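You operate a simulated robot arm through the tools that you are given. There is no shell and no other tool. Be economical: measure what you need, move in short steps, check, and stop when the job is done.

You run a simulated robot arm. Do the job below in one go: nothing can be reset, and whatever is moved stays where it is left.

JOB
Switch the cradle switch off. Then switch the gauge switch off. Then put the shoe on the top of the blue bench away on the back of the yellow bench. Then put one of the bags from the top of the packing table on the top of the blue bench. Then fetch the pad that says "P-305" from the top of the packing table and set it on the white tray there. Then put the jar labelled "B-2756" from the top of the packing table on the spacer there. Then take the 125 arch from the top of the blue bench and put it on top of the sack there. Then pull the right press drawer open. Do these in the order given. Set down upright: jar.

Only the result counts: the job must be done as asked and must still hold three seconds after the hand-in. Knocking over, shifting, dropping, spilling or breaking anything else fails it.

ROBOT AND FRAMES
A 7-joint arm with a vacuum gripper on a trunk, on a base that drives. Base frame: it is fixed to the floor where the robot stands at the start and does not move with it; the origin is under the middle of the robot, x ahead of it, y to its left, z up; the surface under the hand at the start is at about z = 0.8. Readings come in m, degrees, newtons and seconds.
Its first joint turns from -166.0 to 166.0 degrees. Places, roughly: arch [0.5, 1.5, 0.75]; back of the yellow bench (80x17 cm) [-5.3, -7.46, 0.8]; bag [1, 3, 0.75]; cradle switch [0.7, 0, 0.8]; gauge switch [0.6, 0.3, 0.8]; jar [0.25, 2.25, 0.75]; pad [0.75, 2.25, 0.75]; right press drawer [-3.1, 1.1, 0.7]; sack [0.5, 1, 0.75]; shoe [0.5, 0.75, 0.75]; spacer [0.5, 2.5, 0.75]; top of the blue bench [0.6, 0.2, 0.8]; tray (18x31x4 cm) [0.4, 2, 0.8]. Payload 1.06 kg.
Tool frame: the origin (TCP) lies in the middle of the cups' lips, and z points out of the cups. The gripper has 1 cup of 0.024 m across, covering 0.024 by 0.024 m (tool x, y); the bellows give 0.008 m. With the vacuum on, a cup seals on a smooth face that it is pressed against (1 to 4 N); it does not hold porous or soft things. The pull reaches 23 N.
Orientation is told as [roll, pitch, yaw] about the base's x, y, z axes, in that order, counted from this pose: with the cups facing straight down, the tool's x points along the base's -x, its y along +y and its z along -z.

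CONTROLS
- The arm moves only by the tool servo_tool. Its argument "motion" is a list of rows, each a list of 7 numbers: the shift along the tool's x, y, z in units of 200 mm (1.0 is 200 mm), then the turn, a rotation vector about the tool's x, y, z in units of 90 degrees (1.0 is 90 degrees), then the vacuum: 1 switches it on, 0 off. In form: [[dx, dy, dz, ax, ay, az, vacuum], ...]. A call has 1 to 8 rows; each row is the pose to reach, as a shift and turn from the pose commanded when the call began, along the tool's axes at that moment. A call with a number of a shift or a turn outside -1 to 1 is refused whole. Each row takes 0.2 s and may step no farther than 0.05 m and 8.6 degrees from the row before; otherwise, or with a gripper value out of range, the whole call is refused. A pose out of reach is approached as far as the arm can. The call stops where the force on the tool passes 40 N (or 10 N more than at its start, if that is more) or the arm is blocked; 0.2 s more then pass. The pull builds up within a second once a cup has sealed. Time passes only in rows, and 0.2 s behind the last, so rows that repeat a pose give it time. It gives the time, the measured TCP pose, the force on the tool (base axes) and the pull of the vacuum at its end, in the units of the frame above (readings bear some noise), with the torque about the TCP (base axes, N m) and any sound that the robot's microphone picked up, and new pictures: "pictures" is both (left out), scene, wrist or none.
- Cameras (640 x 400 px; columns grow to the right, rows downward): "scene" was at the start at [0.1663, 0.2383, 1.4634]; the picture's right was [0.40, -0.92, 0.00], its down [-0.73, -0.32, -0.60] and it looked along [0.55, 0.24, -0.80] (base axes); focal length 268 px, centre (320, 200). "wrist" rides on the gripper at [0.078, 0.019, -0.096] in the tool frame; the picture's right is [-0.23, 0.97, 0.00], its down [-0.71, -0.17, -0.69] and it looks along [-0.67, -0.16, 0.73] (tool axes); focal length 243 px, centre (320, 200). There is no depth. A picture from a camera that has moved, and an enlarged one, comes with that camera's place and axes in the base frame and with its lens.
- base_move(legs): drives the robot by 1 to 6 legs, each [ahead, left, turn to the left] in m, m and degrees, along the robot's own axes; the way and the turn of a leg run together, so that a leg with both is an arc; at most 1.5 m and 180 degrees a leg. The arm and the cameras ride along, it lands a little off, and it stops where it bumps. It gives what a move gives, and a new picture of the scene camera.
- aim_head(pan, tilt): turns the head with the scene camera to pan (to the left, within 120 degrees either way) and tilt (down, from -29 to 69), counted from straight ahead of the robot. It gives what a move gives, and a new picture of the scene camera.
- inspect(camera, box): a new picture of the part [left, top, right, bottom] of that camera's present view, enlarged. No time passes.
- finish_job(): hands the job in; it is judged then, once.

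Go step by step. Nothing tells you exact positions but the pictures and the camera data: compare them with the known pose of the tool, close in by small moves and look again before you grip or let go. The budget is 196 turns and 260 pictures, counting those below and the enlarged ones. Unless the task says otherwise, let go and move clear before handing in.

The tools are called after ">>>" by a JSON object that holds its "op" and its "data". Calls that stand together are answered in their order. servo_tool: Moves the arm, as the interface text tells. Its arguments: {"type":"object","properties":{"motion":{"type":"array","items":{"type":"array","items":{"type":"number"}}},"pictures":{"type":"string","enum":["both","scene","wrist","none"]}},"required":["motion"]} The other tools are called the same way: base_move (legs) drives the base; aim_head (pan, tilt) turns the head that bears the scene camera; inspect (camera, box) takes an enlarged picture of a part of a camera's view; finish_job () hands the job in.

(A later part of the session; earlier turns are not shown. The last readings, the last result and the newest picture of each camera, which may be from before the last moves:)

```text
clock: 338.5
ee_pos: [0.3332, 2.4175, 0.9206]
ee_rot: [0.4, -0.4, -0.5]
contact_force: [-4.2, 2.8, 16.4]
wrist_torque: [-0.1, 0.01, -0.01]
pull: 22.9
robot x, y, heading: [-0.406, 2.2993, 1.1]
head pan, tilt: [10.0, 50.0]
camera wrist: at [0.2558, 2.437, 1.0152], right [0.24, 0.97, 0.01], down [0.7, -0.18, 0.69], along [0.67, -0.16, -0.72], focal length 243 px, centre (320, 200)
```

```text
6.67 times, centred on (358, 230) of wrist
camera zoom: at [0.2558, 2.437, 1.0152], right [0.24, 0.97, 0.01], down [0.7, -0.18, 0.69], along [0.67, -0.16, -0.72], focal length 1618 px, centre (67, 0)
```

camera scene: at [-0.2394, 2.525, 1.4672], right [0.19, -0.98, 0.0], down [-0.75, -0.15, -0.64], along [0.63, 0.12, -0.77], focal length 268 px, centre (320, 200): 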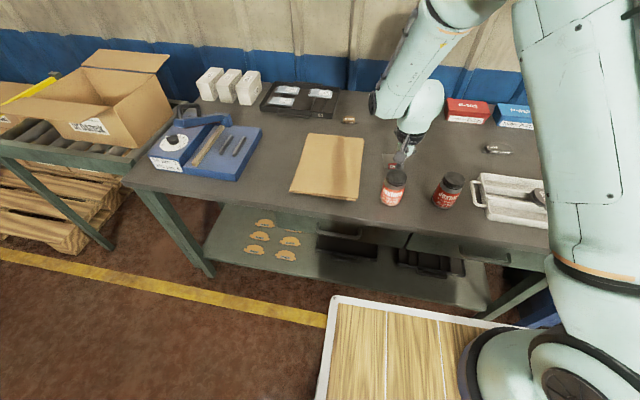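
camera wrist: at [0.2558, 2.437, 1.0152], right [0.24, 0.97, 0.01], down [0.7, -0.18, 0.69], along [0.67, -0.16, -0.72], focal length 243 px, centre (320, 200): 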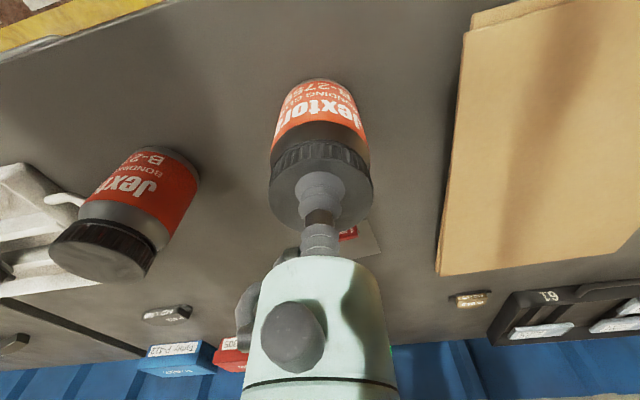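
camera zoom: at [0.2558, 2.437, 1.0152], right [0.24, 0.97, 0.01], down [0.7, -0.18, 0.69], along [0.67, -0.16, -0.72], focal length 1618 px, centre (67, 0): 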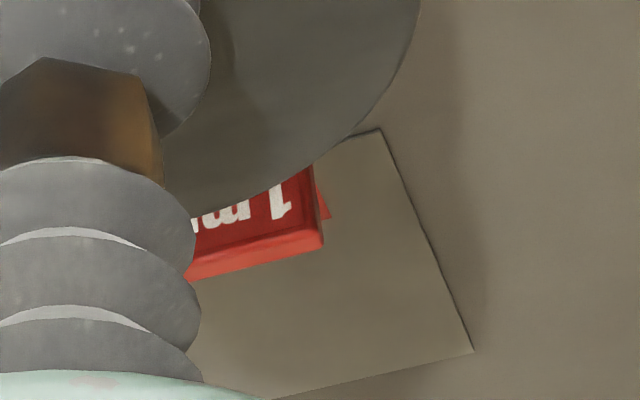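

The spacer is a thin plate spanning x 0.502–0.585, with a small red flag standing at its near edge (x ≈ 0.50). I'll lift the jar and put it at (0.556, 2.415).

>>> {"op": "servo_tool", "data": {"motion": [[0, 0, -0.03, 0, 0, 0, 1], [0, 0, -0.1, 0, 0, 0, 1], [0, 0, -0.2, 0, 0, 0, 1], [0, 0, -0.32, 0, 0, 0, 1], [0, 0, -0.45, 0, 0, 0, 1]], "pictures": "both"}}

```text
clock: 339.7
ee_pos: [0.3333, 2.417, 1.0105]
ee_rot: [0.3, -0.2, -0.6]
contact_force: [1.5, -0.4, -3.0]
wrist_torque: [-0.04, 0.05, 0.01]
pull: 22.7
robot x, y, heading: [-0.4111, 2.2999, 1.2]
head pan, tilt: [10.0, 50.0]
camera scene: at [-0.2388, 2.5251, 1.4671], right [0.19, -0.98, 0.0], down [-0.75, -0.15, -0.64], along [0.63, 0.12, -0.77], focal length 268 px, centre (320, 200)
camera wrist: at [0.2554, 2.4366, 1.104], right [0.24, 0.97, 0.01], down [0.7, -0.18, 0.69], along [0.67, -0.16, -0.73], focal length 243 px, centre (320, 200)
```

scene: 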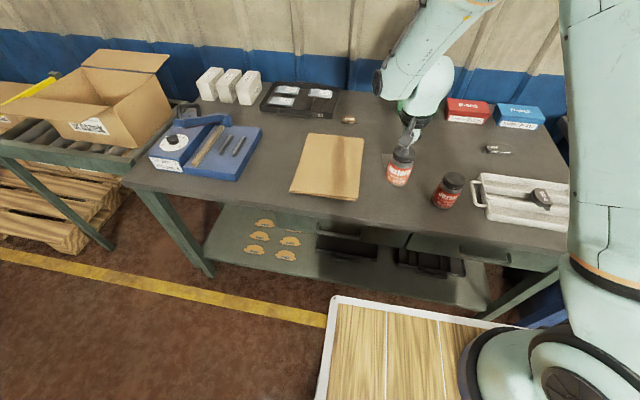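
wrist: 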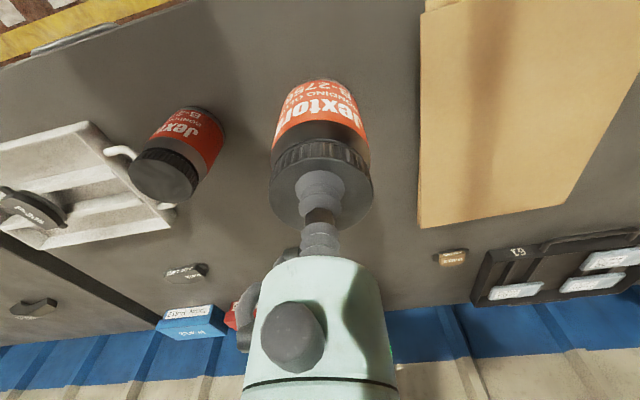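

>>> {"op": "servo_tool", "data": {"motion": [[-0.15, 0, 0, 0, 0, 0, 1], [-0.35, 0, 0, 0, 0, 0, 1], [-0.55, 0, 0, 0, 0, 0, 1], [-0.75, 0, 0, 0, 0, 0, 1], [-0.95, 0, 0, 0, 0, 0, 1]], "pictures": "none"}}

>>> {"op": "servo_tool", "data": {"motion": [[-0.1, 0, 0, 0, 0, 0, 1], [-0.16, 0, 0.08, 0, 0, 0, 1], [-0.16, 0, 0.2, 0, 0, 0, 1]], "pictures": "scene"}}

>>> {"op": "inspect", "data": {"camera": "scene", "box": [350, 110, 446, 170]}}

```text
clock: 340.9
ee_pos: [0.524, 2.4156, 1.0115]
ee_rot: [0.4, -0.5, -0.6]
contact_force: [-0.7, -0.4, -2.6]
wrist_torque: [-0.01, 0.07, 0.01]
pull: 22.6
robot x, y, heading: [-0.4079, 2.2968, 1.1]
head pan, tilt: [10.0, 50.0]
```

```text
clock: 341.7
ee_pos: [0.5562, 2.4141, 0.9727]
ee_rot: [0.4, -0.5, -0.5]
contact_force: [-0.2, 0.5, -2.8]
wrist_torque: [-0.01, 0.03, -0.03]
pull: 23.1
robot x, y, heading: [-0.4033, 2.3006, 1.0]
head pan, tilt: [10.0, 50.0]
camera scene: at [-0.2393, 2.525, 1.4672], right [0.19, -0.98, 0.0], down [-0.75, -0.15, -0.64], along [0.63, 0.12, -0.77], focal length 268 px, centre (320, 200)
```

scene: 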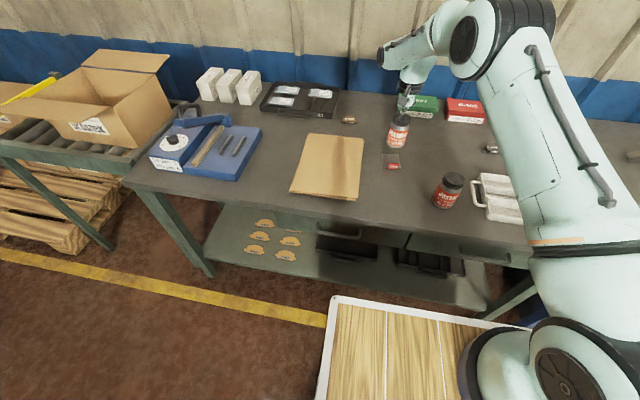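

```text
6.67 times, centred on (398, 140) of scene
camera zoom: at [-0.2393, 2.525, 1.4672], right [0.19, -0.98, 0.0], down [-0.75, -0.15, -0.64], along [0.63, 0.12, -0.77], focal length 1790 px, centre (-200, 600)
```

zoom: 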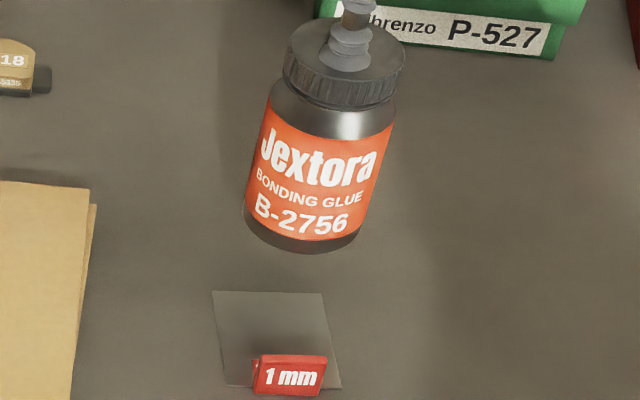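

>>> {"op": "servo_tool", "data": {"motion": [[0, 0, 0.12, 0, 0, 0, 1], [0, 0, 0.2, 0, 0, 0, 1], [0, 0, 0.225, 0, 0, 0, 1]], "pictures": "none"}}

>>> {"op": "inspect", "data": {"camera": "scene", "box": [350, 110, 446, 170]}}

```text
clock: 342.5
ee_pos: [0.5567, 2.4149, 0.9263]
ee_rot: [0.5, -0.4, -0.5]
contact_force: [0.6, 0.0, -3.2]
wrist_torque: [0.03, 0.03, -0.02]
pull: 23.0
robot x, y, heading: [-0.4089, 2.3011, 1.1]
head pan, tilt: [10.0, 50.0]
```

```text
6.67 times, centred on (398, 140) of scene
camera zoom: at [-0.2391, 2.525, 1.4671], right [0.19, -0.98, 0.0], down [-0.75, -0.15, -0.64], along [0.63, 0.12, -0.77], focal length 1790 px, centre (-200, 600)
```

zoom: 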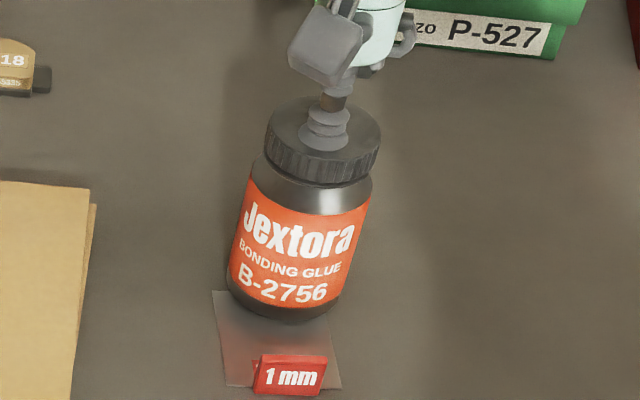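

The jar is landing further away than predicted: the packing table's surface is nearer z 0.818, so the spacer centre is at about (0.525, 2.412). I'll raise a little, shift back 22 mm and recheck.

>>> {"op": "servo_tool", "data": {"motion": [[0, 0, -0.1, 0, 0, 0, 1], [0.06, -0.005, -0.1, 0, 0, 0, 1], [0.108, -0.01, -0.1, 0, 0, 0, 1], [0.108, -0.01, 0, 0, 0, 0, 1]], "pictures": "none"}}

>>> {"op": "inspect", "data": {"camera": "scene", "box": [350, 110, 446, 170]}}

```text
clock: 343.5
ee_pos: [0.5345, 2.4124, 0.9274]
ee_rot: [0.4, -0.4, -0.5]
contact_force: [0.5, 0.1, -2.1]
wrist_torque: [0.03, 0.05, 0.02]
pull: 22.7
robot x, y, heading: [-0.4114, 2.2986, 1.1]
head pan, tilt: [10.0, 50.0]
```

```text
6.67 times, centred on (398, 140) of scene
camera zoom: at [-0.2391, 2.525, 1.4671], right [0.19, -0.98, 0.0], down [-0.75, -0.15, -0.64], along [0.63, 0.12, -0.77], focal length 1790 px, centre (-200, 600)
```

zoom: 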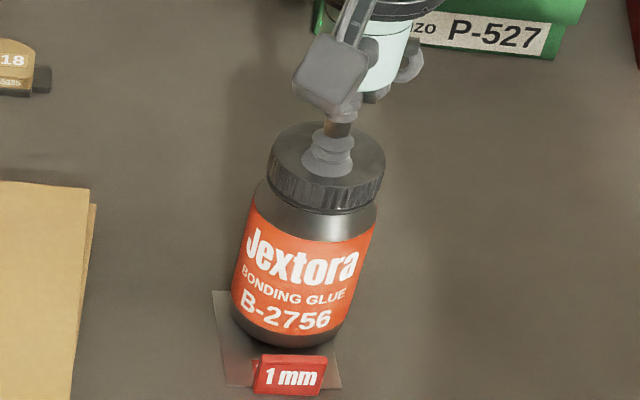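

>>> {"op": "servo_tool", "data": {"motion": [[0.03, 0, 0, 0, 0, 0, 1], [0.03, 0, 0.015, 0, 0, 0, 1], [0.03, 0, 0.03, 0, 0, 0, 1]], "pictures": "none"}}

>>> {"op": "inspect", "data": {"camera": "scene", "box": [366, 130, 430, 170]}}

```text
clock: 344.3
ee_pos: [0.5299, 2.413, 0.9231]
ee_rot: [0.4, -0.7, -0.5]
contact_force: [-1.2, 1.5, 19.1]
wrist_torque: [-0.08, 0.05, 0.0]
pull: 22.7
robot x, y, heading: [-0.4079, 2.2991, 1.1]
head pan, tilt: [10.0, 50.0]
```

```text
10.00 times, centred on (398, 150) of scene
camera zoom: at [-0.2401, 2.525, 1.4673], right [0.19, -0.98, 0.0], down [-0.75, -0.15, -0.64], along [0.63, 0.12, -0.77], focal length 2685 px, centre (-460, 700)
```

zoom: 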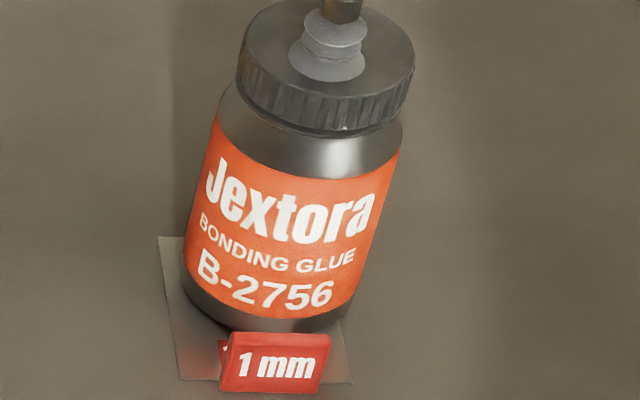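

Contact is at the expected height and the jar stands upright behind the flag. I'll release gently.

>>> {"op": "servo_tool", "data": {"motion": [[0, 0, -0.01, 0, 0, 0, 0], [0, 0, -0.01, 0, 0, 0, 0], [0, 0, -0.01, 0, 0, 0, 0], [0, 0, -0.01, 0, 0, 0, 0], [0, 0, -0.01, 0, 0, 0, 0], [0, 0, -0.01, 0, 0, 0, 0]], "pictures": "none"}}

>>> {"op": "servo_tool", "data": {"motion": [[0, 0, -0.04, 0, 0, 0, 0], [0, 0, -0.12, 0, 0, 0, 0], [0, 0, -0.3, 0, 0, 0, 0], [0, 0, -0.5, 0, 0, 0, 0], [0, 0, -0.7, 0, 0, 0, 0]], "pictures": "wrist"}}

>>> {"op": "inspect", "data": {"camera": "scene", "box": [366, 130, 430, 170]}}

```text
clock: 345.7
ee_pos: [0.5283, 2.4127, 0.9233]
ee_rot: [0.4, -0.4, -0.5]
contact_force: [0.7, 0.4, 1.6]
wrist_torque: [-0.01, 0.03, -0.02]
pull: 0.1
robot x, y, heading: [-0.4092, 2.3002, 1.1]
head pan, tilt: [10.0, 50.0]
```

```text
clock: 346.9
ee_pos: [0.5291, 2.4128, 1.0634]
ee_rot: [0.2, -0.2, -0.4]
contact_force: [0.6, 0.6, -0.5]
wrist_torque: [0.0, -0.01, 0.0]
pull: 0.0
robot x, y, heading: [-0.4069, 2.3002, 1.2]
head pan, tilt: [10.0, 50.0]
camera wrist: at [0.4504, 2.4318, 1.1574], right [0.24, 0.97, 0.01], down [0.7, -0.18, 0.69], along [0.67, -0.16, -0.73], focal length 243 px, centre (320, 200)
```

wrist: 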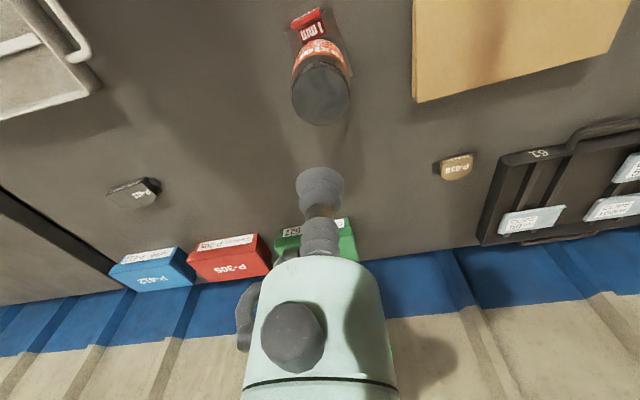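

```text
10.00 times, centred on (398, 150) of scene
camera zoom: at [-0.2388, 2.5251, 1.4671], right [0.19, -0.98, 0.0], down [-0.75, -0.15, -0.64], along [0.63, 0.12, -0.77], focal length 2685 px, centre (-460, 700)
```

zoom: 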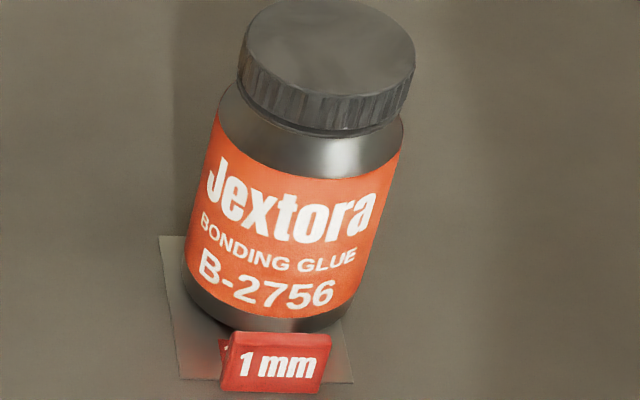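

The jar stands upright on the spacer. Next comes the R125 arch, so I'll retract and drive to the blue bench.

>>> {"op": "servo_tool", "data": {"motion": [[0.1, 0, -0.15, 0, 0, 0, 0], [0.3, 0, -0.3, 0, 0, 0, 0], [0.5, 0, -0.4, 0, 0, 0, 0], [0.7, 0, -0.45, 0, 0, 0, 0], [0.9, 0, -0.45, 0, 0, 0, 0]], "pictures": "none"}}

>>> {"op": "base_move", "data": {"legs": [[-0.1, 0, -1.1], [0, -1.05, 0], [0.27, 0, 0]]}}

>>> {"op": "aim_head", "data": {"pan": 10, "tilt": 52}}

```text
clock: 348.1
ee_pos: [0.347, 2.4138, 1.1522]
ee_rot: [0.4, -0.2, -0.6]
contact_force: [0.2, 0.1, -0.2]
wrist_torque: [0.01, 0.03, 0.03]
pull: 0.0
robot x, y, heading: [-0.4089, 2.3026, 1.0]
head pan, tilt: [10.0, 50.0]
```

```text
clock: 355.8
ee_pos: [0.5211, 1.3386, 1.1526]
ee_rot: [0.4, -0.4, -1.7]
contact_force: [0.4, 0.6, -0.6]
wrist_torque: [-0.03, 0.01, -0.02]
pull: 0.0
robot x, y, heading: [-0.2385, 1.2396, -0.0]
head pan, tilt: [10.0, 50.0]
camera scene: at [-0.0627, 1.4628, 1.4671], right [0.17, -0.99, 0.0], down [-0.75, -0.13, -0.64], along [0.63, 0.11, -0.77], focal length 268 px, centre (320, 200)
```

scene: 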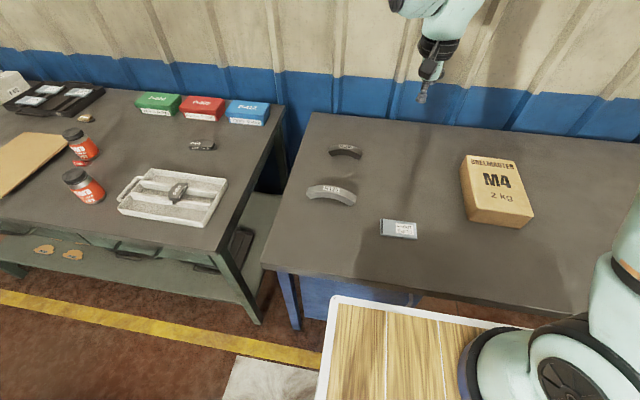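

```text
clock: 356.4
ee_pos: [0.5216, 1.339, 1.1527]
ee_rot: [0.4, -0.3, -1.8]
contact_force: [0.3, -0.8, 0.4]
wrist_torque: [-0.02, 0.02, 0.01]
pull: 0.0
robot x, y, heading: [-0.2384, 1.2374, -0.0]
head pan, tilt: [10.0, 52.0]
camera scene: at [-0.0647, 1.4625, 1.4645], right [0.17, -0.99, 0.0], down [-0.78, -0.14, -0.62], along [0.61, 0.11, -0.79], focal length 268 px, centre (320, 200)
```

scene: 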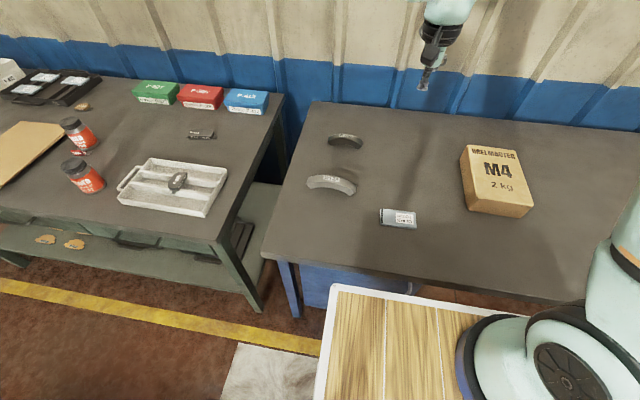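

>>> {"op": "inspect", "data": {"camera": "scene", "box": [290, 120, 418, 200]}}

>>> {"op": "inspect", "data": {"camera": "scene", "box": [430, 130, 558, 220]}}

```text
5.00 times, centred on (354, 160) of scene
camera zoom: at [-0.0647, 1.4625, 1.4645], right [0.17, -0.99, 0.0], down [-0.78, -0.14, -0.62], along [0.61, 0.11, -0.79], focal length 1343 px, centre (150, 400)
```

zoom: 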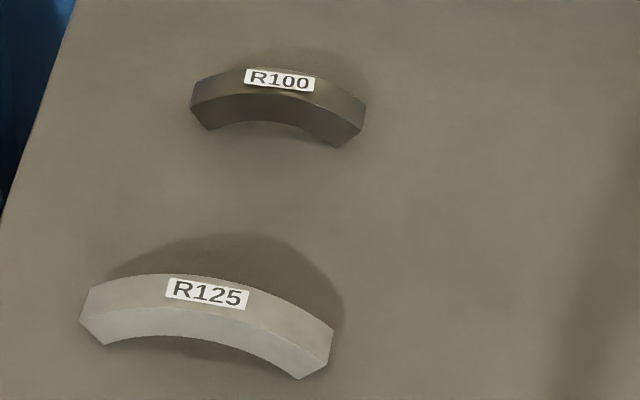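

```text
4.44 times, centred on (494, 175) of scene
camera zoom: at [-0.0647, 1.4625, 1.4645], right [0.17, -0.99, 0.0], down [-0.78, -0.14, -0.62], along [0.61, 0.11, -0.79], focal length 1193 px, centre (-453, 311)
```

zoom: 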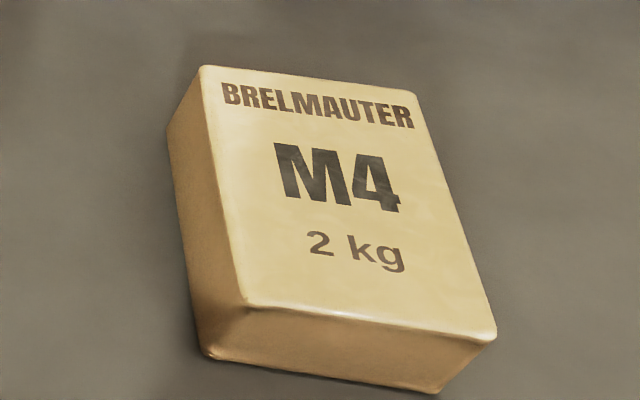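

R125 is an arched block standing like a bridge with a fairly narrow top (about 25–30 mm). I'll move over it for a close look.

>>> {"op": "servo_tool", "data": {"motion": [[0.02, 0.19, 0.1, 0, 0, -0.01, 0], [0.04, 0.38, 0.2, 0, 0, -0.02, 0], [0.06, 0.57, 0.3, 0, 0, -0.02, 0], [0.08, 0.76, 0.45, 0, 0, -0.02, 0], [0.1, 0.92, 0.6, 0, 0, -0.02, 0], [0.1, 0.92, 0.8, 0, 0, -0.02, 0]], "pictures": "wrist"}}

>>> {"op": "inspect", "data": {"camera": "wrist", "box": [220, 40, 412, 160]}}

```text
clock: 357.8
ee_pos: [0.5069, 1.5239, 0.9944]
ee_rot: [0.3, -0.4, 0.0]
contact_force: [-0.4, -0.4, 0.4]
wrist_torque: [0.0, -0.01, -0.01]
pull: 0.1
robot x, y, heading: [-0.2367, 1.2392, -0.5]
head pan, tilt: [10.0, 52.0]
camera wrist: at [0.4285, 1.5431, 1.0878], right [0.24, 0.97, 0.01], down [0.7, -0.18, 0.69], along [0.67, -0.16, -0.72], focal length 243 px, centre (320, 200)
```

wrist: 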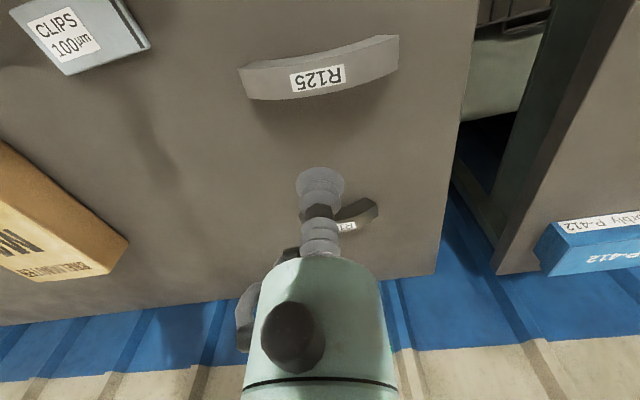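

```text
3.33 times, centred on (316, 100) of wrist
camera zoom: at [0.4285, 1.5431, 1.0878], right [0.24, 0.97, 0.01], down [0.7, -0.18, 0.69], along [0.67, -0.16, -0.72], focal length 809 px, centre (333, 533)
```

zoom: 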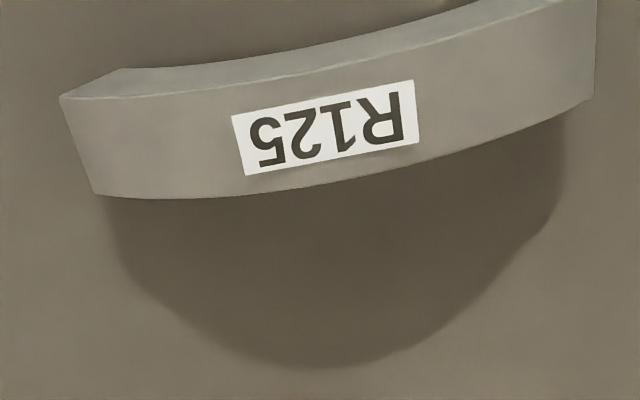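

>>> {"op": "servo_tool", "data": {"motion": [[0.025, 0.003, 0.2, 0, 0, 0, 1], [0.025, 0.003, 0.4, 0, 0, 0, 1], [0.025, 0.003, 0.55, 0, 0, 0, 1]], "pictures": "wrist"}}

>>> {"op": "inspect", "data": {"camera": "scene", "box": [290, 120, 418, 200]}}

```text
clock: 358.6
ee_pos: [0.5041, 1.526, 0.8837]
ee_rot: [0.4, -0.4, 0.0]
contact_force: [0.5, 0.6, 1.1]
wrist_torque: [0.0, 0.0, 0.0]
pull: 0.1
robot x, y, heading: [-0.2353, 1.2415, 0.1]
head pan, tilt: [10.0, 52.0]
camera wrist: at [0.4252, 1.5436, 0.9781], right [0.23, 0.97, 0.01], down [0.7, -0.18, 0.69], along [0.67, -0.16, -0.72], focal length 243 px, centre (320, 200)
```

wrist: 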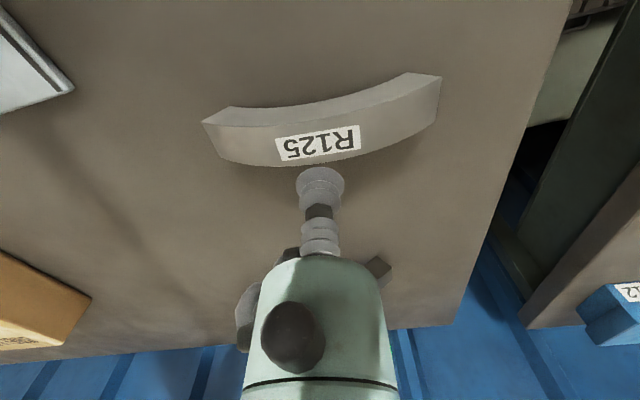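

```text
5.00 times, centred on (354, 160) of scene
camera zoom: at [-0.0649, 1.4624, 1.4645], right [0.17, -0.99, 0.0], down [-0.78, -0.14, -0.62], along [0.61, 0.11, -0.79], focal length 1343 px, centre (150, 400)
```

zoom: 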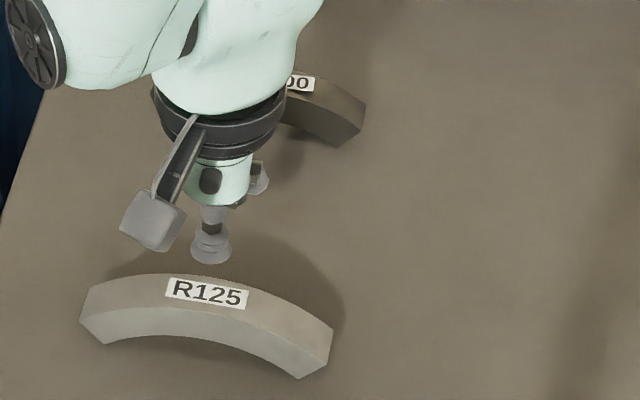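

>>> {"op": "servo_tool", "data": {"motion": [[-0.004, 0, 0.1, 0, 0, 0, 1], [-0.004, 0, 0.16, 0, 0, 0, 1], [-0.004, 0, 0.19, 0, 0, 0, 1], [-0.004, 0, 0.21, 0, 0, 0, 1], [-0.004, 0, 0.22, 0, 0, 0, 1]], "pictures": "none"}}

```text
clock: 359.8
ee_pos: [0.5058, 1.5259, 0.8407]
ee_rot: [0.4, -0.6, -0.1]
contact_force: [2.4, 1.4, 11.0]
wrist_torque: [-0.07, 0.04, -0.03]
pull: 0.0
robot x, y, heading: [-0.2359, 1.2415, -0.1]
head pan, tilt: [10.0, 52.0]
```

>>> {"op": "servo_tool", "data": {"motion": [[0, 0, 0.01, 0, 0, 0, 1], [0, 0, 0.015, 0, 0, 0, 1], [0, 0, 0.015, 0, 0, 0, 1], [0, 0, 0.015, 0, 0, 0, 1]], "pictures": "wrist"}}

>>> {"op": "inspect", "data": {"camera": "wrist", "box": [220, 90, 412, 210]}}

>>> {"op": "inspect", "data": {"camera": "scene", "box": [300, 150, 380, 200]}}

```text
clock: 360.4
ee_pos: [0.5065, 1.5262, 0.8391]
ee_rot: [0.4, -0.7, -0.1]
contact_force: [-3.2, -1.3, 19.8]
wrist_torque: [0.05, -0.09, -0.04]
pull: 0.0
robot x, y, heading: [-0.239, 1.2432, 0.1]
head pan, tilt: [10.0, 52.0]
stopped in row 3: the force on the tool passed its limit at 42 N (the readings are from after the stop); the commanded pose is now the measured one
camera wrist: at [0.4278, 1.545, 0.9338], right [0.23, 0.97, 0.01], down [0.7, -0.18, 0.69], along [0.68, -0.15, -0.72], focal length 243 px, centre (320, 200)
```

wrist: 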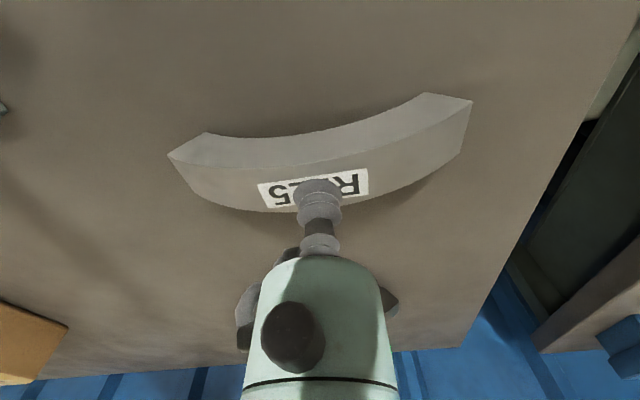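

```text
3.33 times, centred on (316, 150) of wrist
camera zoom: at [0.4278, 1.545, 0.9338], right [0.23, 0.97, 0.01], down [0.7, -0.18, 0.69], along [0.68, -0.15, -0.72], focal length 809 px, centre (333, 367)
```

zoom: 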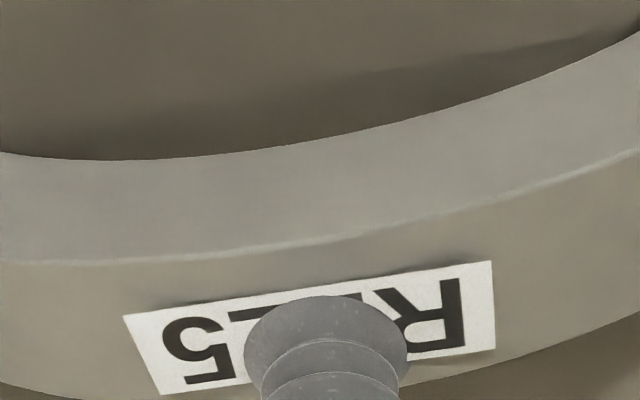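

```text
8.00 times, centred on (340, 175) of scene
camera zoom: at [-0.0655, 1.4622, 1.4646], right [0.17, -0.99, 0.0], down [-0.78, -0.14, -0.62], along [0.61, 0.11, -0.79], focal length 2148 px, centre (160, 400)
```

zoom: 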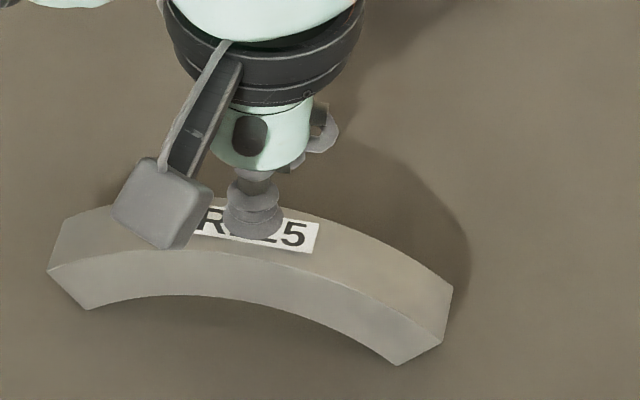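

Both views show the cup about 6 mm too far forward, overhanging the far edge. I'll lift, shift back, and try again.

>>> {"op": "servo_tool", "data": {"motion": [[0, 0, -0.06, 0, 0, 0, 1], [0.03, 0, -0.06, 0, 0, 0, 1], [0.03, 0, -0.03, 0, 0, 0, 1], [0.03, 0, -0.01, 0, 0, 0, 1], [0.03, 0, -0.005, 0, 0, 0, 1], [0.03, 0, -0.005, 0, 0, 0, 1]], "pictures": "wrist"}}

>>> {"op": "inspect", "data": {"camera": "wrist", "box": [220, 90, 412, 210]}}

```text
clock: 361.8
ee_pos: [0.4993, 1.5254, 0.84]
ee_rot: [0.5, -0.6, 0.1]
contact_force: [4.1, -2.9, 17.7]
wrist_torque: [-0.04, 0.16, -0.06]
pull: 22.9
robot x, y, heading: [-0.2363, 1.2434, -0.0]
head pan, tilt: [10.0, 52.0]
camera wrist: at [0.4215, 1.5449, 0.934], right [0.23, 0.97, 0.01], down [0.7, -0.18, 0.69], along [0.67, -0.15, -0.72], focal length 243 px, centre (320, 200)
```

wrist: 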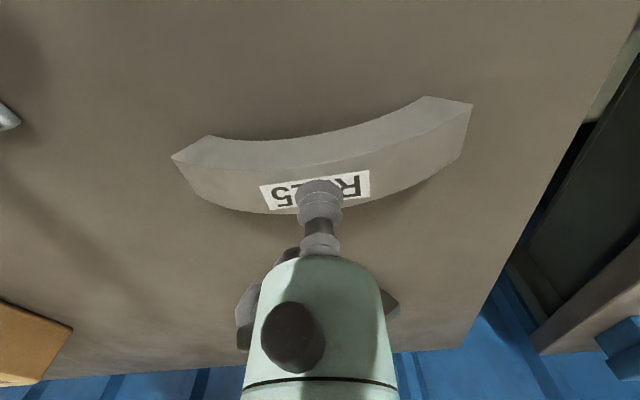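

```text
3.33 times, centred on (316, 150) of wrist
camera zoom: at [0.4215, 1.5449, 0.934], right [0.23, 0.97, 0.01], down [0.7, -0.18, 0.69], along [0.67, -0.15, -0.72], focal length 809 px, centre (333, 367)
```

zoom: 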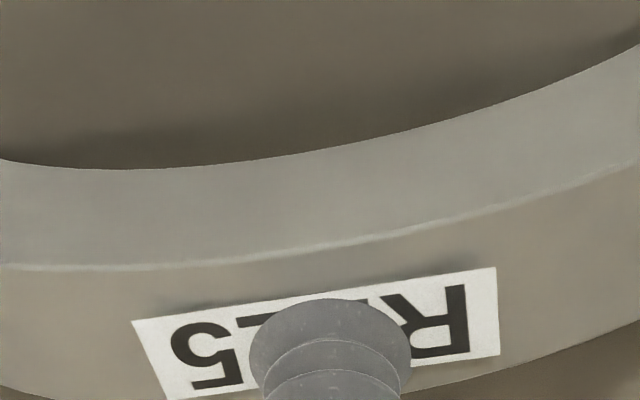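

It's sealed. The sack top spans x 0.49–0.73 and y 0.94–1.09 at z ≈ 0.85, so I'll turn the arch 90° to lie along x and centre it at (0.612, 1.016). First I lift it.

>>> {"op": "servo_tool", "data": {"motion": [[0, 0, -0.03, 0, 0, 0, 1], [0, 0, -0.1, 0, 0, 0, 1], [0, 0, -0.25, 0, 0, 0, 1], [0, 0, -0.45, 0, 0, 0, 1], [0, 0, -0.65, 0, 0, 0, 1], [0, 0, -0.85, 0, 0, 0, 1]], "pictures": "wrist"}}

```text
clock: 363.2
ee_pos: [0.4989, 1.5261, 1.0084]
ee_rot: [0.4, -0.5, 0.0]
contact_force: [0.3, 0.6, -3.0]
wrist_torque: [-0.05, 0.03, 0.0]
pull: 22.3
robot x, y, heading: [-0.2339, 1.2426, -0.2]
head pan, tilt: [10.0, 52.0]
camera wrist: at [0.42, 1.544, 1.1032], right [0.23, 0.97, 0.01], down [0.7, -0.18, 0.69], along [0.67, -0.16, -0.72], focal length 243 px, centre (320, 200)
```

wrist: 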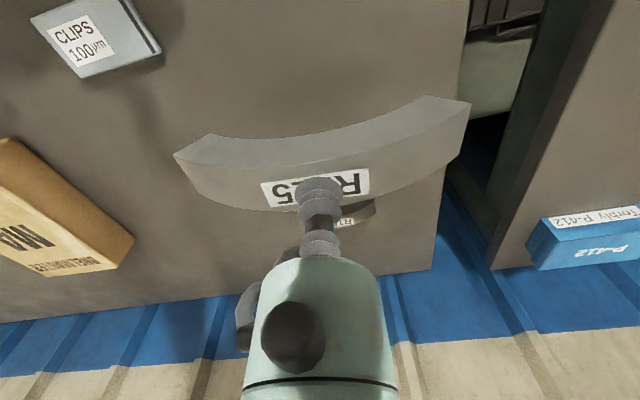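

>>> {"op": "servo_tool", "data": {"motion": [[0, -0.12, 0, 0, 0, -0.08, 1], [0, -0.25, 0, 0, 0, -0.16, 1], [0, -0.37, 0, 0, 0, -0.24, 1], [0, -0.5, 0, 0, 0, -0.32, 1], [0, -0.62, 0, 0, 0, -0.4, 1], [0, -0.75, 0, 0, 0, -0.48, 1], [0, -0.87, 0, 0, 0, -0.56, 1], [0, -1.0, 0, 0, 0, -0.64, 1]], "pictures": "none"}}

>>> {"op": "servo_tool", "data": {"motion": [[0.1, -0.13, 0, 0, 0, -0.07, 1], [0.2, -0.26, 0, 0, 0, -0.14, 1], [0.3, -0.39, 0, 0, 0, -0.21, 1], [0.4, -0.52, 0, 0, 0, -0.28, 1], [0.5, -0.65, 0, 0, 0, -0.35, 1]], "pictures": "both"}}

```text
clock: 365.0
ee_pos: [0.5002, 1.3262, 1.0074]
ee_rot: [-0.3, -0.7, 57.8]
contact_force: [0.1, 0.1, -2.2]
wrist_torque: [-0.03, 0.0, 0.01]
pull: 23.0
robot x, y, heading: [-0.2364, 1.2424, -0.2]
head pan, tilt: [10.0, 52.0]
```

```text
clock: 366.2
ee_pos: [0.5551, 1.172, 1.0074]
ee_rot: [-0.5, -0.6, 89.3]
contact_force: [0.3, 0.4, -2.3]
wrist_torque: [-0.08, 0.0, 0.0]
pull: 22.9
robot x, y, heading: [-0.2387, 1.2393, -0.3]
head pan, tilt: [10.0, 52.0]
camera scene: at [-0.0648, 1.463, 1.4644], right [0.17, -0.99, 0.0], down [-0.78, -0.14, -0.62], along [0.61, 0.11, -0.79], focal length 268 px, centre (320, 200)
camera wrist: at [0.5347, 1.0934, 1.1], right [-0.97, 0.25, -0.01], down [0.17, 0.7, 0.69], along [0.18, 0.67, -0.72], focal length 243 px, centre (320, 200)
```

scene: 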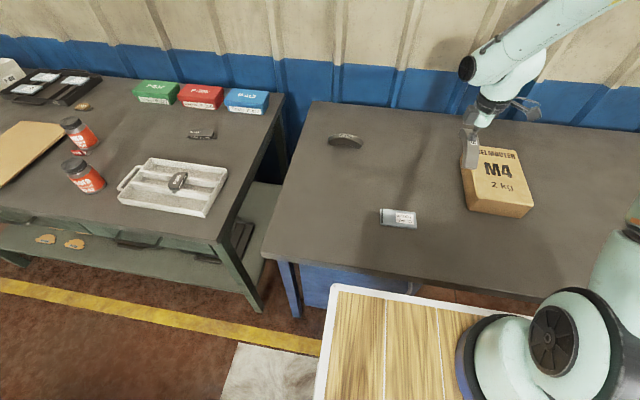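
wrist: 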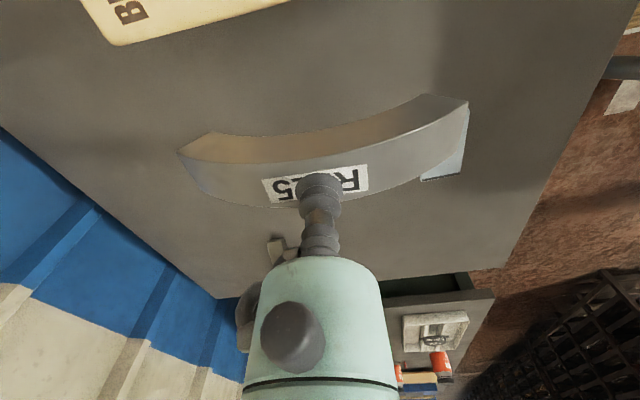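

>>> {"op": "servo_tool", "data": {"motion": [[0.2, -0.07, 0, 0, 0, 0, 1], [0.4, -0.15, 0, 0, 0, 0, 1], [0.6, -0.22, 0, 0, 0, 0, 1], [0.776, -0.295, 0, 0, 0, 0, 1], [0.776, -0.295, 0.2, 0, 0, 0, 1]], "pictures": "both"}}

>>> {"op": "inspect", "data": {"camera": "scene", "box": [430, 120, 558, 220]}}

```text
clock: 367.4
ee_pos: [0.6123, 1.0153, 0.9671]
ee_rot: [-0.7, -0.5, 89.1]
contact_force: [0.6, 0.4, -3.2]
wrist_torque: [-0.01, 0.02, 0.04]
pull: 22.9
robot x, y, heading: [-0.2388, 1.2429, -0.1]
head pan, tilt: [10.0, 52.0]
camera scene: at [-0.0649, 1.4625, 1.4645], right [0.17, -0.99, 0.0], down [-0.78, -0.14, -0.62], along [0.61, 0.11, -0.79], focal length 268 px, centre (320, 200)
camera wrist: at [0.5914, 0.9369, 1.0604], right [-0.97, 0.25, -0.01], down [0.17, 0.7, 0.69], along [0.18, 0.67, -0.72], focal length 243 px, centre (320, 200)
```

scene: 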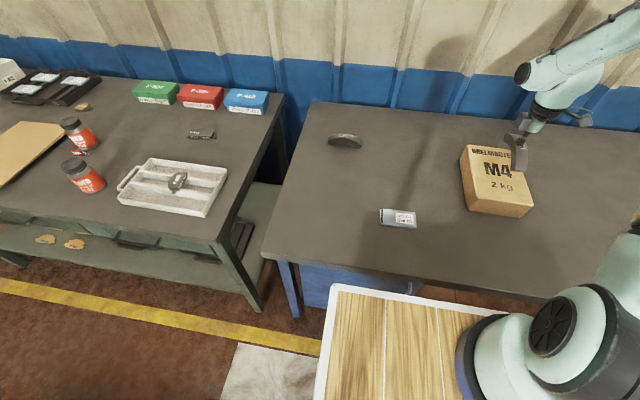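
wrist: 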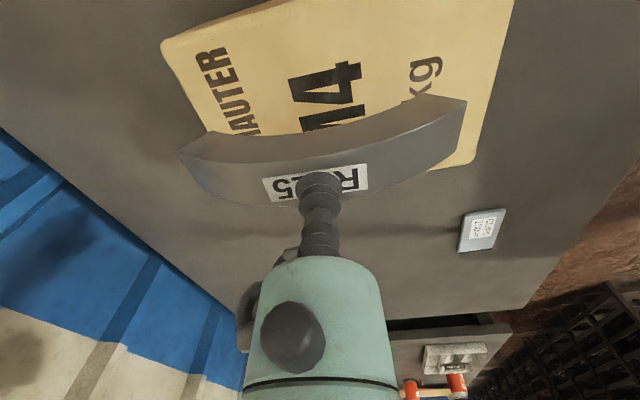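

```text
4.00 times, centred on (494, 170) of scene
camera zoom: at [-0.0649, 1.4625, 1.4645], right [0.17, -0.99, 0.0], down [-0.78, -0.14, -0.62], along [0.61, 0.11, -0.79], focal length 1074 px, centre (-376, 320)
```

zoom: 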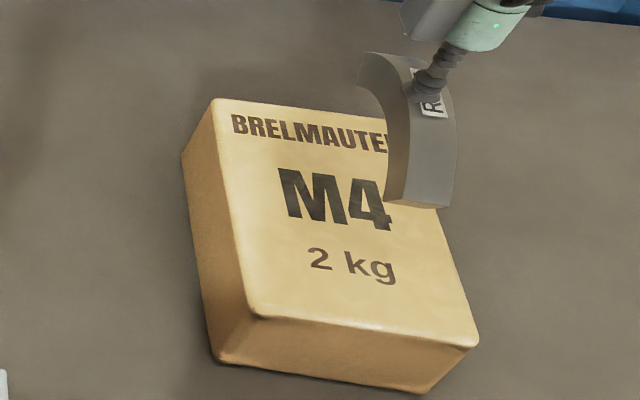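

Projected landing point matches the sack centre. I'll lower onto it.

>>> {"op": "servo_tool", "data": {"motion": [[-0.02, 0, 0.1, 0, 0, 0, 1], [-0.02, 0, 0.2, 0, 0, 0, 1], [-0.02, 0, 0.26, 0, 0, 0, 1], [-0.02, 0, 0.29, 0, 0, 0, 1]], "pictures": "both"}}

>>> {"op": "inspect", "data": {"camera": "scene", "box": [430, 120, 558, 220]}}

```text
clock: 368.4
ee_pos: [0.6125, 1.0182, 0.9099]
ee_rot: [-0.7, -0.4, 89.1]
contact_force: [-6.5, 0.6, 22.2]
wrist_torque: [-0.05, -0.08, 0.0]
pull: 22.7
robot x, y, heading: [-0.237, 1.2387, 0.1]
head pan, tilt: [10.0, 52.0]
camera scene: at [-0.0659, 1.4627, 1.4646], right [0.17, -0.99, 0.0], down [-0.78, -0.14, -0.62], along [0.61, 0.11, -0.79], focal length 268 px, centre (320, 200)
camera wrist: at [0.5921, 0.9412, 1.004], right [-0.97, 0.25, -0.01], down [0.17, 0.7, 0.69], along [0.18, 0.67, -0.72], focal length 243 px, centre (320, 200)
```

scene: 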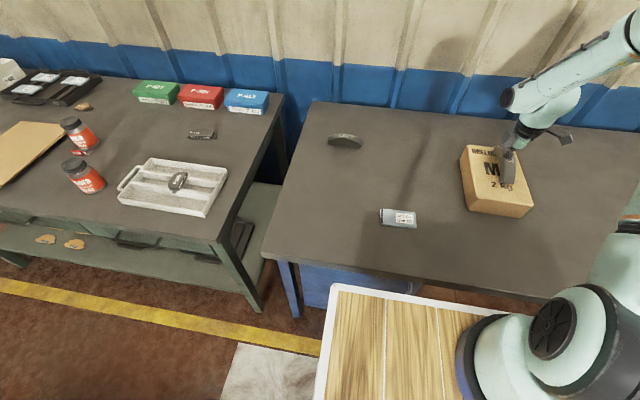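
wrist: 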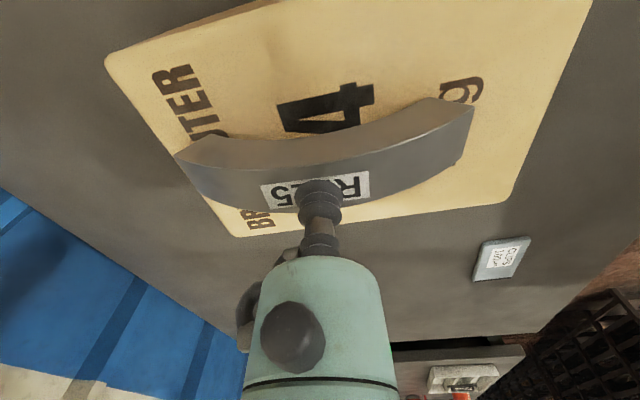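

```text
4.00 times, centred on (494, 170) of scene
camera zoom: at [-0.0659, 1.4627, 1.4646], right [0.17, -0.99, 0.0], down [-0.78, -0.14, -0.62], along [0.61, 0.11, -0.79], focal length 1074 px, centre (-376, 320)
```

zoom: 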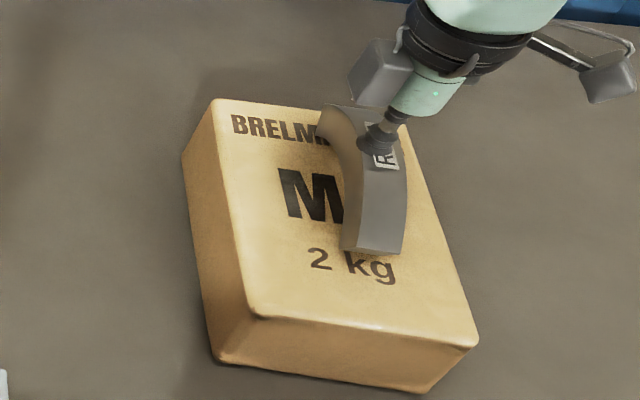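

It touched early, because the sack top is at z ≈ 0.867. That puts the arch somewhat toward the far edge, so I'll lift slightly, shift 2 cm toward the robot, and set down again.

>>> {"op": "servo_tool", "data": {"motion": [[0, 0, -0.1, 0, 0, 0, 1], [-0.02, 0.05, -0.1, 0, 0, 0, 1], [-0.04, 0.1, -0.1, 0, 0, 0, 1], [-0.04, 0.1, -0.05, 0, 0, 0, 1], [-0.04, 0.1, -0.02, 0, 0, 0, 1], [-0.04, 0.1, -0.01, 0, 0, 0, 1]], "pictures": "wrist"}}

>>> {"op": "inspect", "data": {"camera": "scene", "box": [430, 120, 558, 220]}}

```text
clock: 369.8
ee_pos: [0.5935, 1.0278, 0.9119]
ee_rot: [-0.6, -0.4, 89.2]
contact_force: [-3.7, 2.2, 9.9]
wrist_torque: [-0.07, 0.0, 0.05]
pull: 22.7
robot x, y, heading: [-0.2376, 1.2406, -0.2]
head pan, tilt: [10.0, 52.0]
camera wrist: at [0.5725, 0.95, 1.0053], right [-0.97, 0.25, -0.01], down [0.17, 0.7, 0.69], along [0.18, 0.67, -0.72], focal length 243 px, centre (320, 200)
```

wrist: 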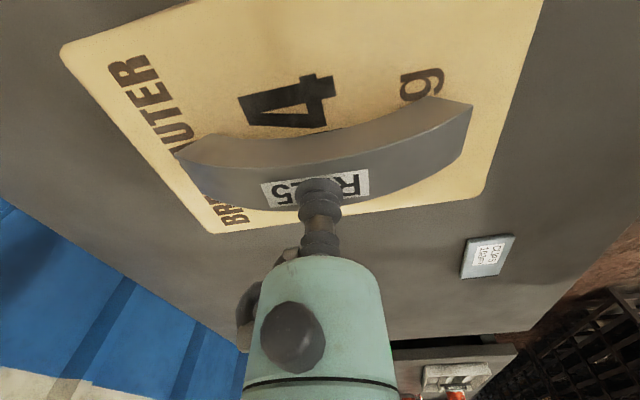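

```text
4.00 times, centred on (494, 170) of scene
camera zoom: at [-0.0653, 1.4627, 1.4645], right [0.17, -0.99, 0.0], down [-0.78, -0.14, -0.62], along [0.61, 0.11, -0.79], focal length 1074 px, centre (-376, 320)
```

zoom: 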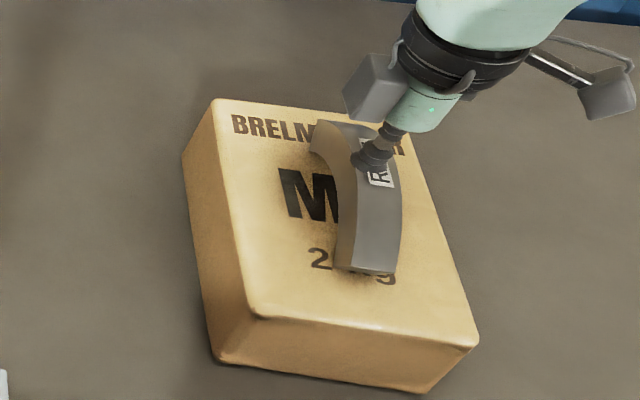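

It is now well within the sack's top. I'll release.

>>> {"op": "servo_tool", "data": {"motion": [[0, 0, 0, 0, 0, 0, 0], [0, 0, 0, 0, 0, 0, 0], [0, 0, -0.01, 0, 0, 0, 0], [0, 0, -0.01, 0, 0, 0, 0], [0, 0, -0.01, 0, 0, 0, 0]], "pictures": "none"}}

>>> {"op": "servo_tool", "data": {"motion": [[0, 0, -0.04, 0, 0, 0, 0], [0, 0, -0.12, 0, 0, 0, 0], [0, 0, -0.3, 0, 0, 0, 0], [0, 0, -0.5, 0, 0, 0, 0], [0, 0, -0.7, 0, 0, 0, 0], [0, 0, -0.9, 0, 0, 0, 0]], "pictures": "scene"}}

>>> {"op": "inspect", "data": {"camera": "scene", "box": [430, 120, 558, 220]}}

```text
clock: 371.0
ee_pos: [0.593, 1.0266, 0.9105]
ee_rot: [-0.6, -0.5, 89.1]
contact_force: [-0.9, 0.7, 6.0]
wrist_torque: [-0.01, 0.0, -0.01]
pull: 0.1
robot x, y, heading: [-0.2381, 1.2413, -0.1]
head pan, tilt: [10.0, 52.0]
```

```text
clock: 372.4
ee_pos: [0.5919, 1.0265, 1.0928]
ee_rot: [-0.5, -0.5, 89.1]
contact_force: [0.4, -0.6, -0.2]
wrist_torque: [0.0, -0.01, -0.03]
pull: 0.0
robot x, y, heading: [-0.2337, 1.2439, 0.0]
head pan, tilt: [10.0, 52.0]
camera scene: at [-0.0643, 1.4623, 1.4645], right [0.17, -0.99, 0.0], down [-0.78, -0.14, -0.62], along [0.61, 0.11, -0.79], focal length 268 px, centre (320, 200)
```

scene: 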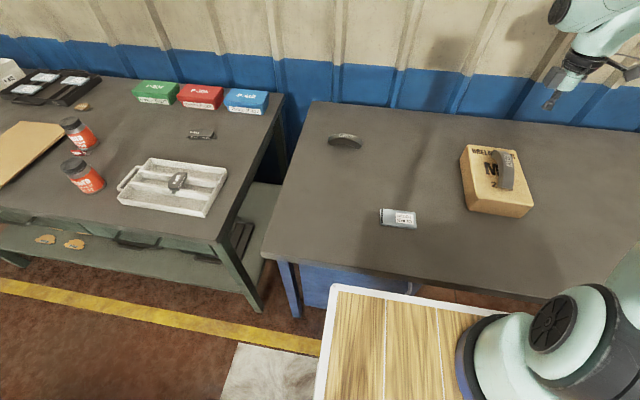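

```text
4.00 times, centred on (494, 170) of scene
camera zoom: at [-0.0643, 1.4623, 1.4645], right [0.17, -0.99, 0.0], down [-0.78, -0.14, -0.62], along [0.61, 0.11, -0.79], focal length 1074 px, centre (-376, 320)
```

zoom: 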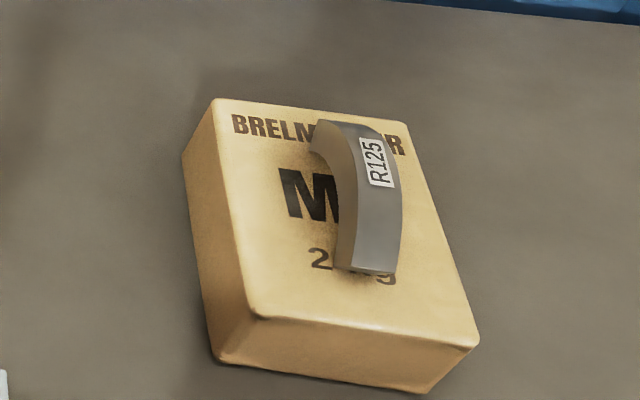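

The arch sits on the sack. Last comes the right press drawer near (-3.1, 1.1, 0.7). I'll retract the arm and survey that side.

>>> {"op": "servo_tool", "data": {"motion": [[0, 0.12, -0.05, 0, 0, 0.09, 0], [0, 0.24, -0.1, 0, 0, 0.18, 0], [0, 0.36, -0.15, 0, 0, 0.27, 0], [0, 0.48, -0.2, 0, 0, 0.36, 0], [0, 0.6, -0.25, 0, 0, 0.45, 0], [0, 0.72, -0.25, 0, 0, 0.54, 0], [0, 0.84, -0.25, 0, 0, 0.63, 0], [0, 0.96, -0.25, 0, 0, 0.72, 0]], "pictures": "none"}}

>>> {"op": "base_move", "data": {"legs": [[-0.55, 0, 0]]}}

>>> {"op": "aim_head", "data": {"pan": 118, "tilt": 25}}

```text
clock: 374.2
ee_pos: [0.3992, 1.0294, 1.1411]
ee_rot: [0.1, -0.7, 24.2]
contact_force: [0.2, -0.2, -0.5]
wrist_torque: [0.01, -0.01, 0.0]
pull: 0.0
robot x, y, heading: [-0.2369, 1.2395, -0.1]
head pan, tilt: [10.0, 52.0]
```

```text
clock: 377.4
ee_pos: [-0.1534, 1.0313, 1.1414]
ee_rot: [0.2, -0.7, 24.4]
contact_force: [-0.2, 0.5, 0.4]
wrist_torque: [-0.01, -0.02, -0.02]
pull: 0.0
robot x, y, heading: [-0.7861, 1.2429, 0.0]
head pan, tilt: [10.0, 52.0]
camera scene: at [-0.6174, 1.4634, 1.4645], right [0.17, -0.98, 0.0], down [-0.78, -0.14, -0.62], along [0.61, 0.11, -0.79], focal length 268 px, centre (320, 200)
```

scene: 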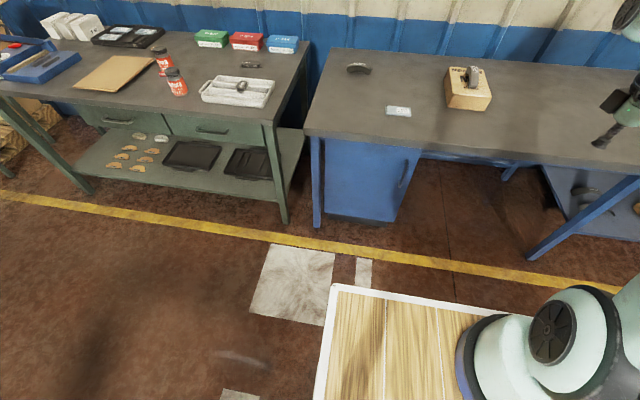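

```text
clock: 379.3
ee_pos: [-0.1533, 1.0301, 1.1413]
ee_rot: [0.2, -0.7, 24.4]
contact_force: [-0.6, -0.2, -0.8]
wrist_torque: [0.0, -0.02, 0.0]
pull: 0.0
robot x, y, heading: [-0.7888, 1.2423, 0.2]
head pan, tilt: [118.0, 25.0]
camera scene: at [-0.7345, 1.5318, 1.5046], right [0.88, 0.47, 0.0], down [0.2, -0.37, -0.91], along [-0.42, 0.8, -0.42], focal length 268 px, centre (320, 200)
```

scene: 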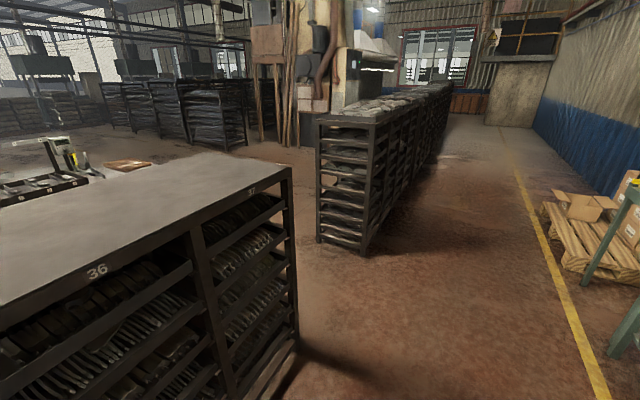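

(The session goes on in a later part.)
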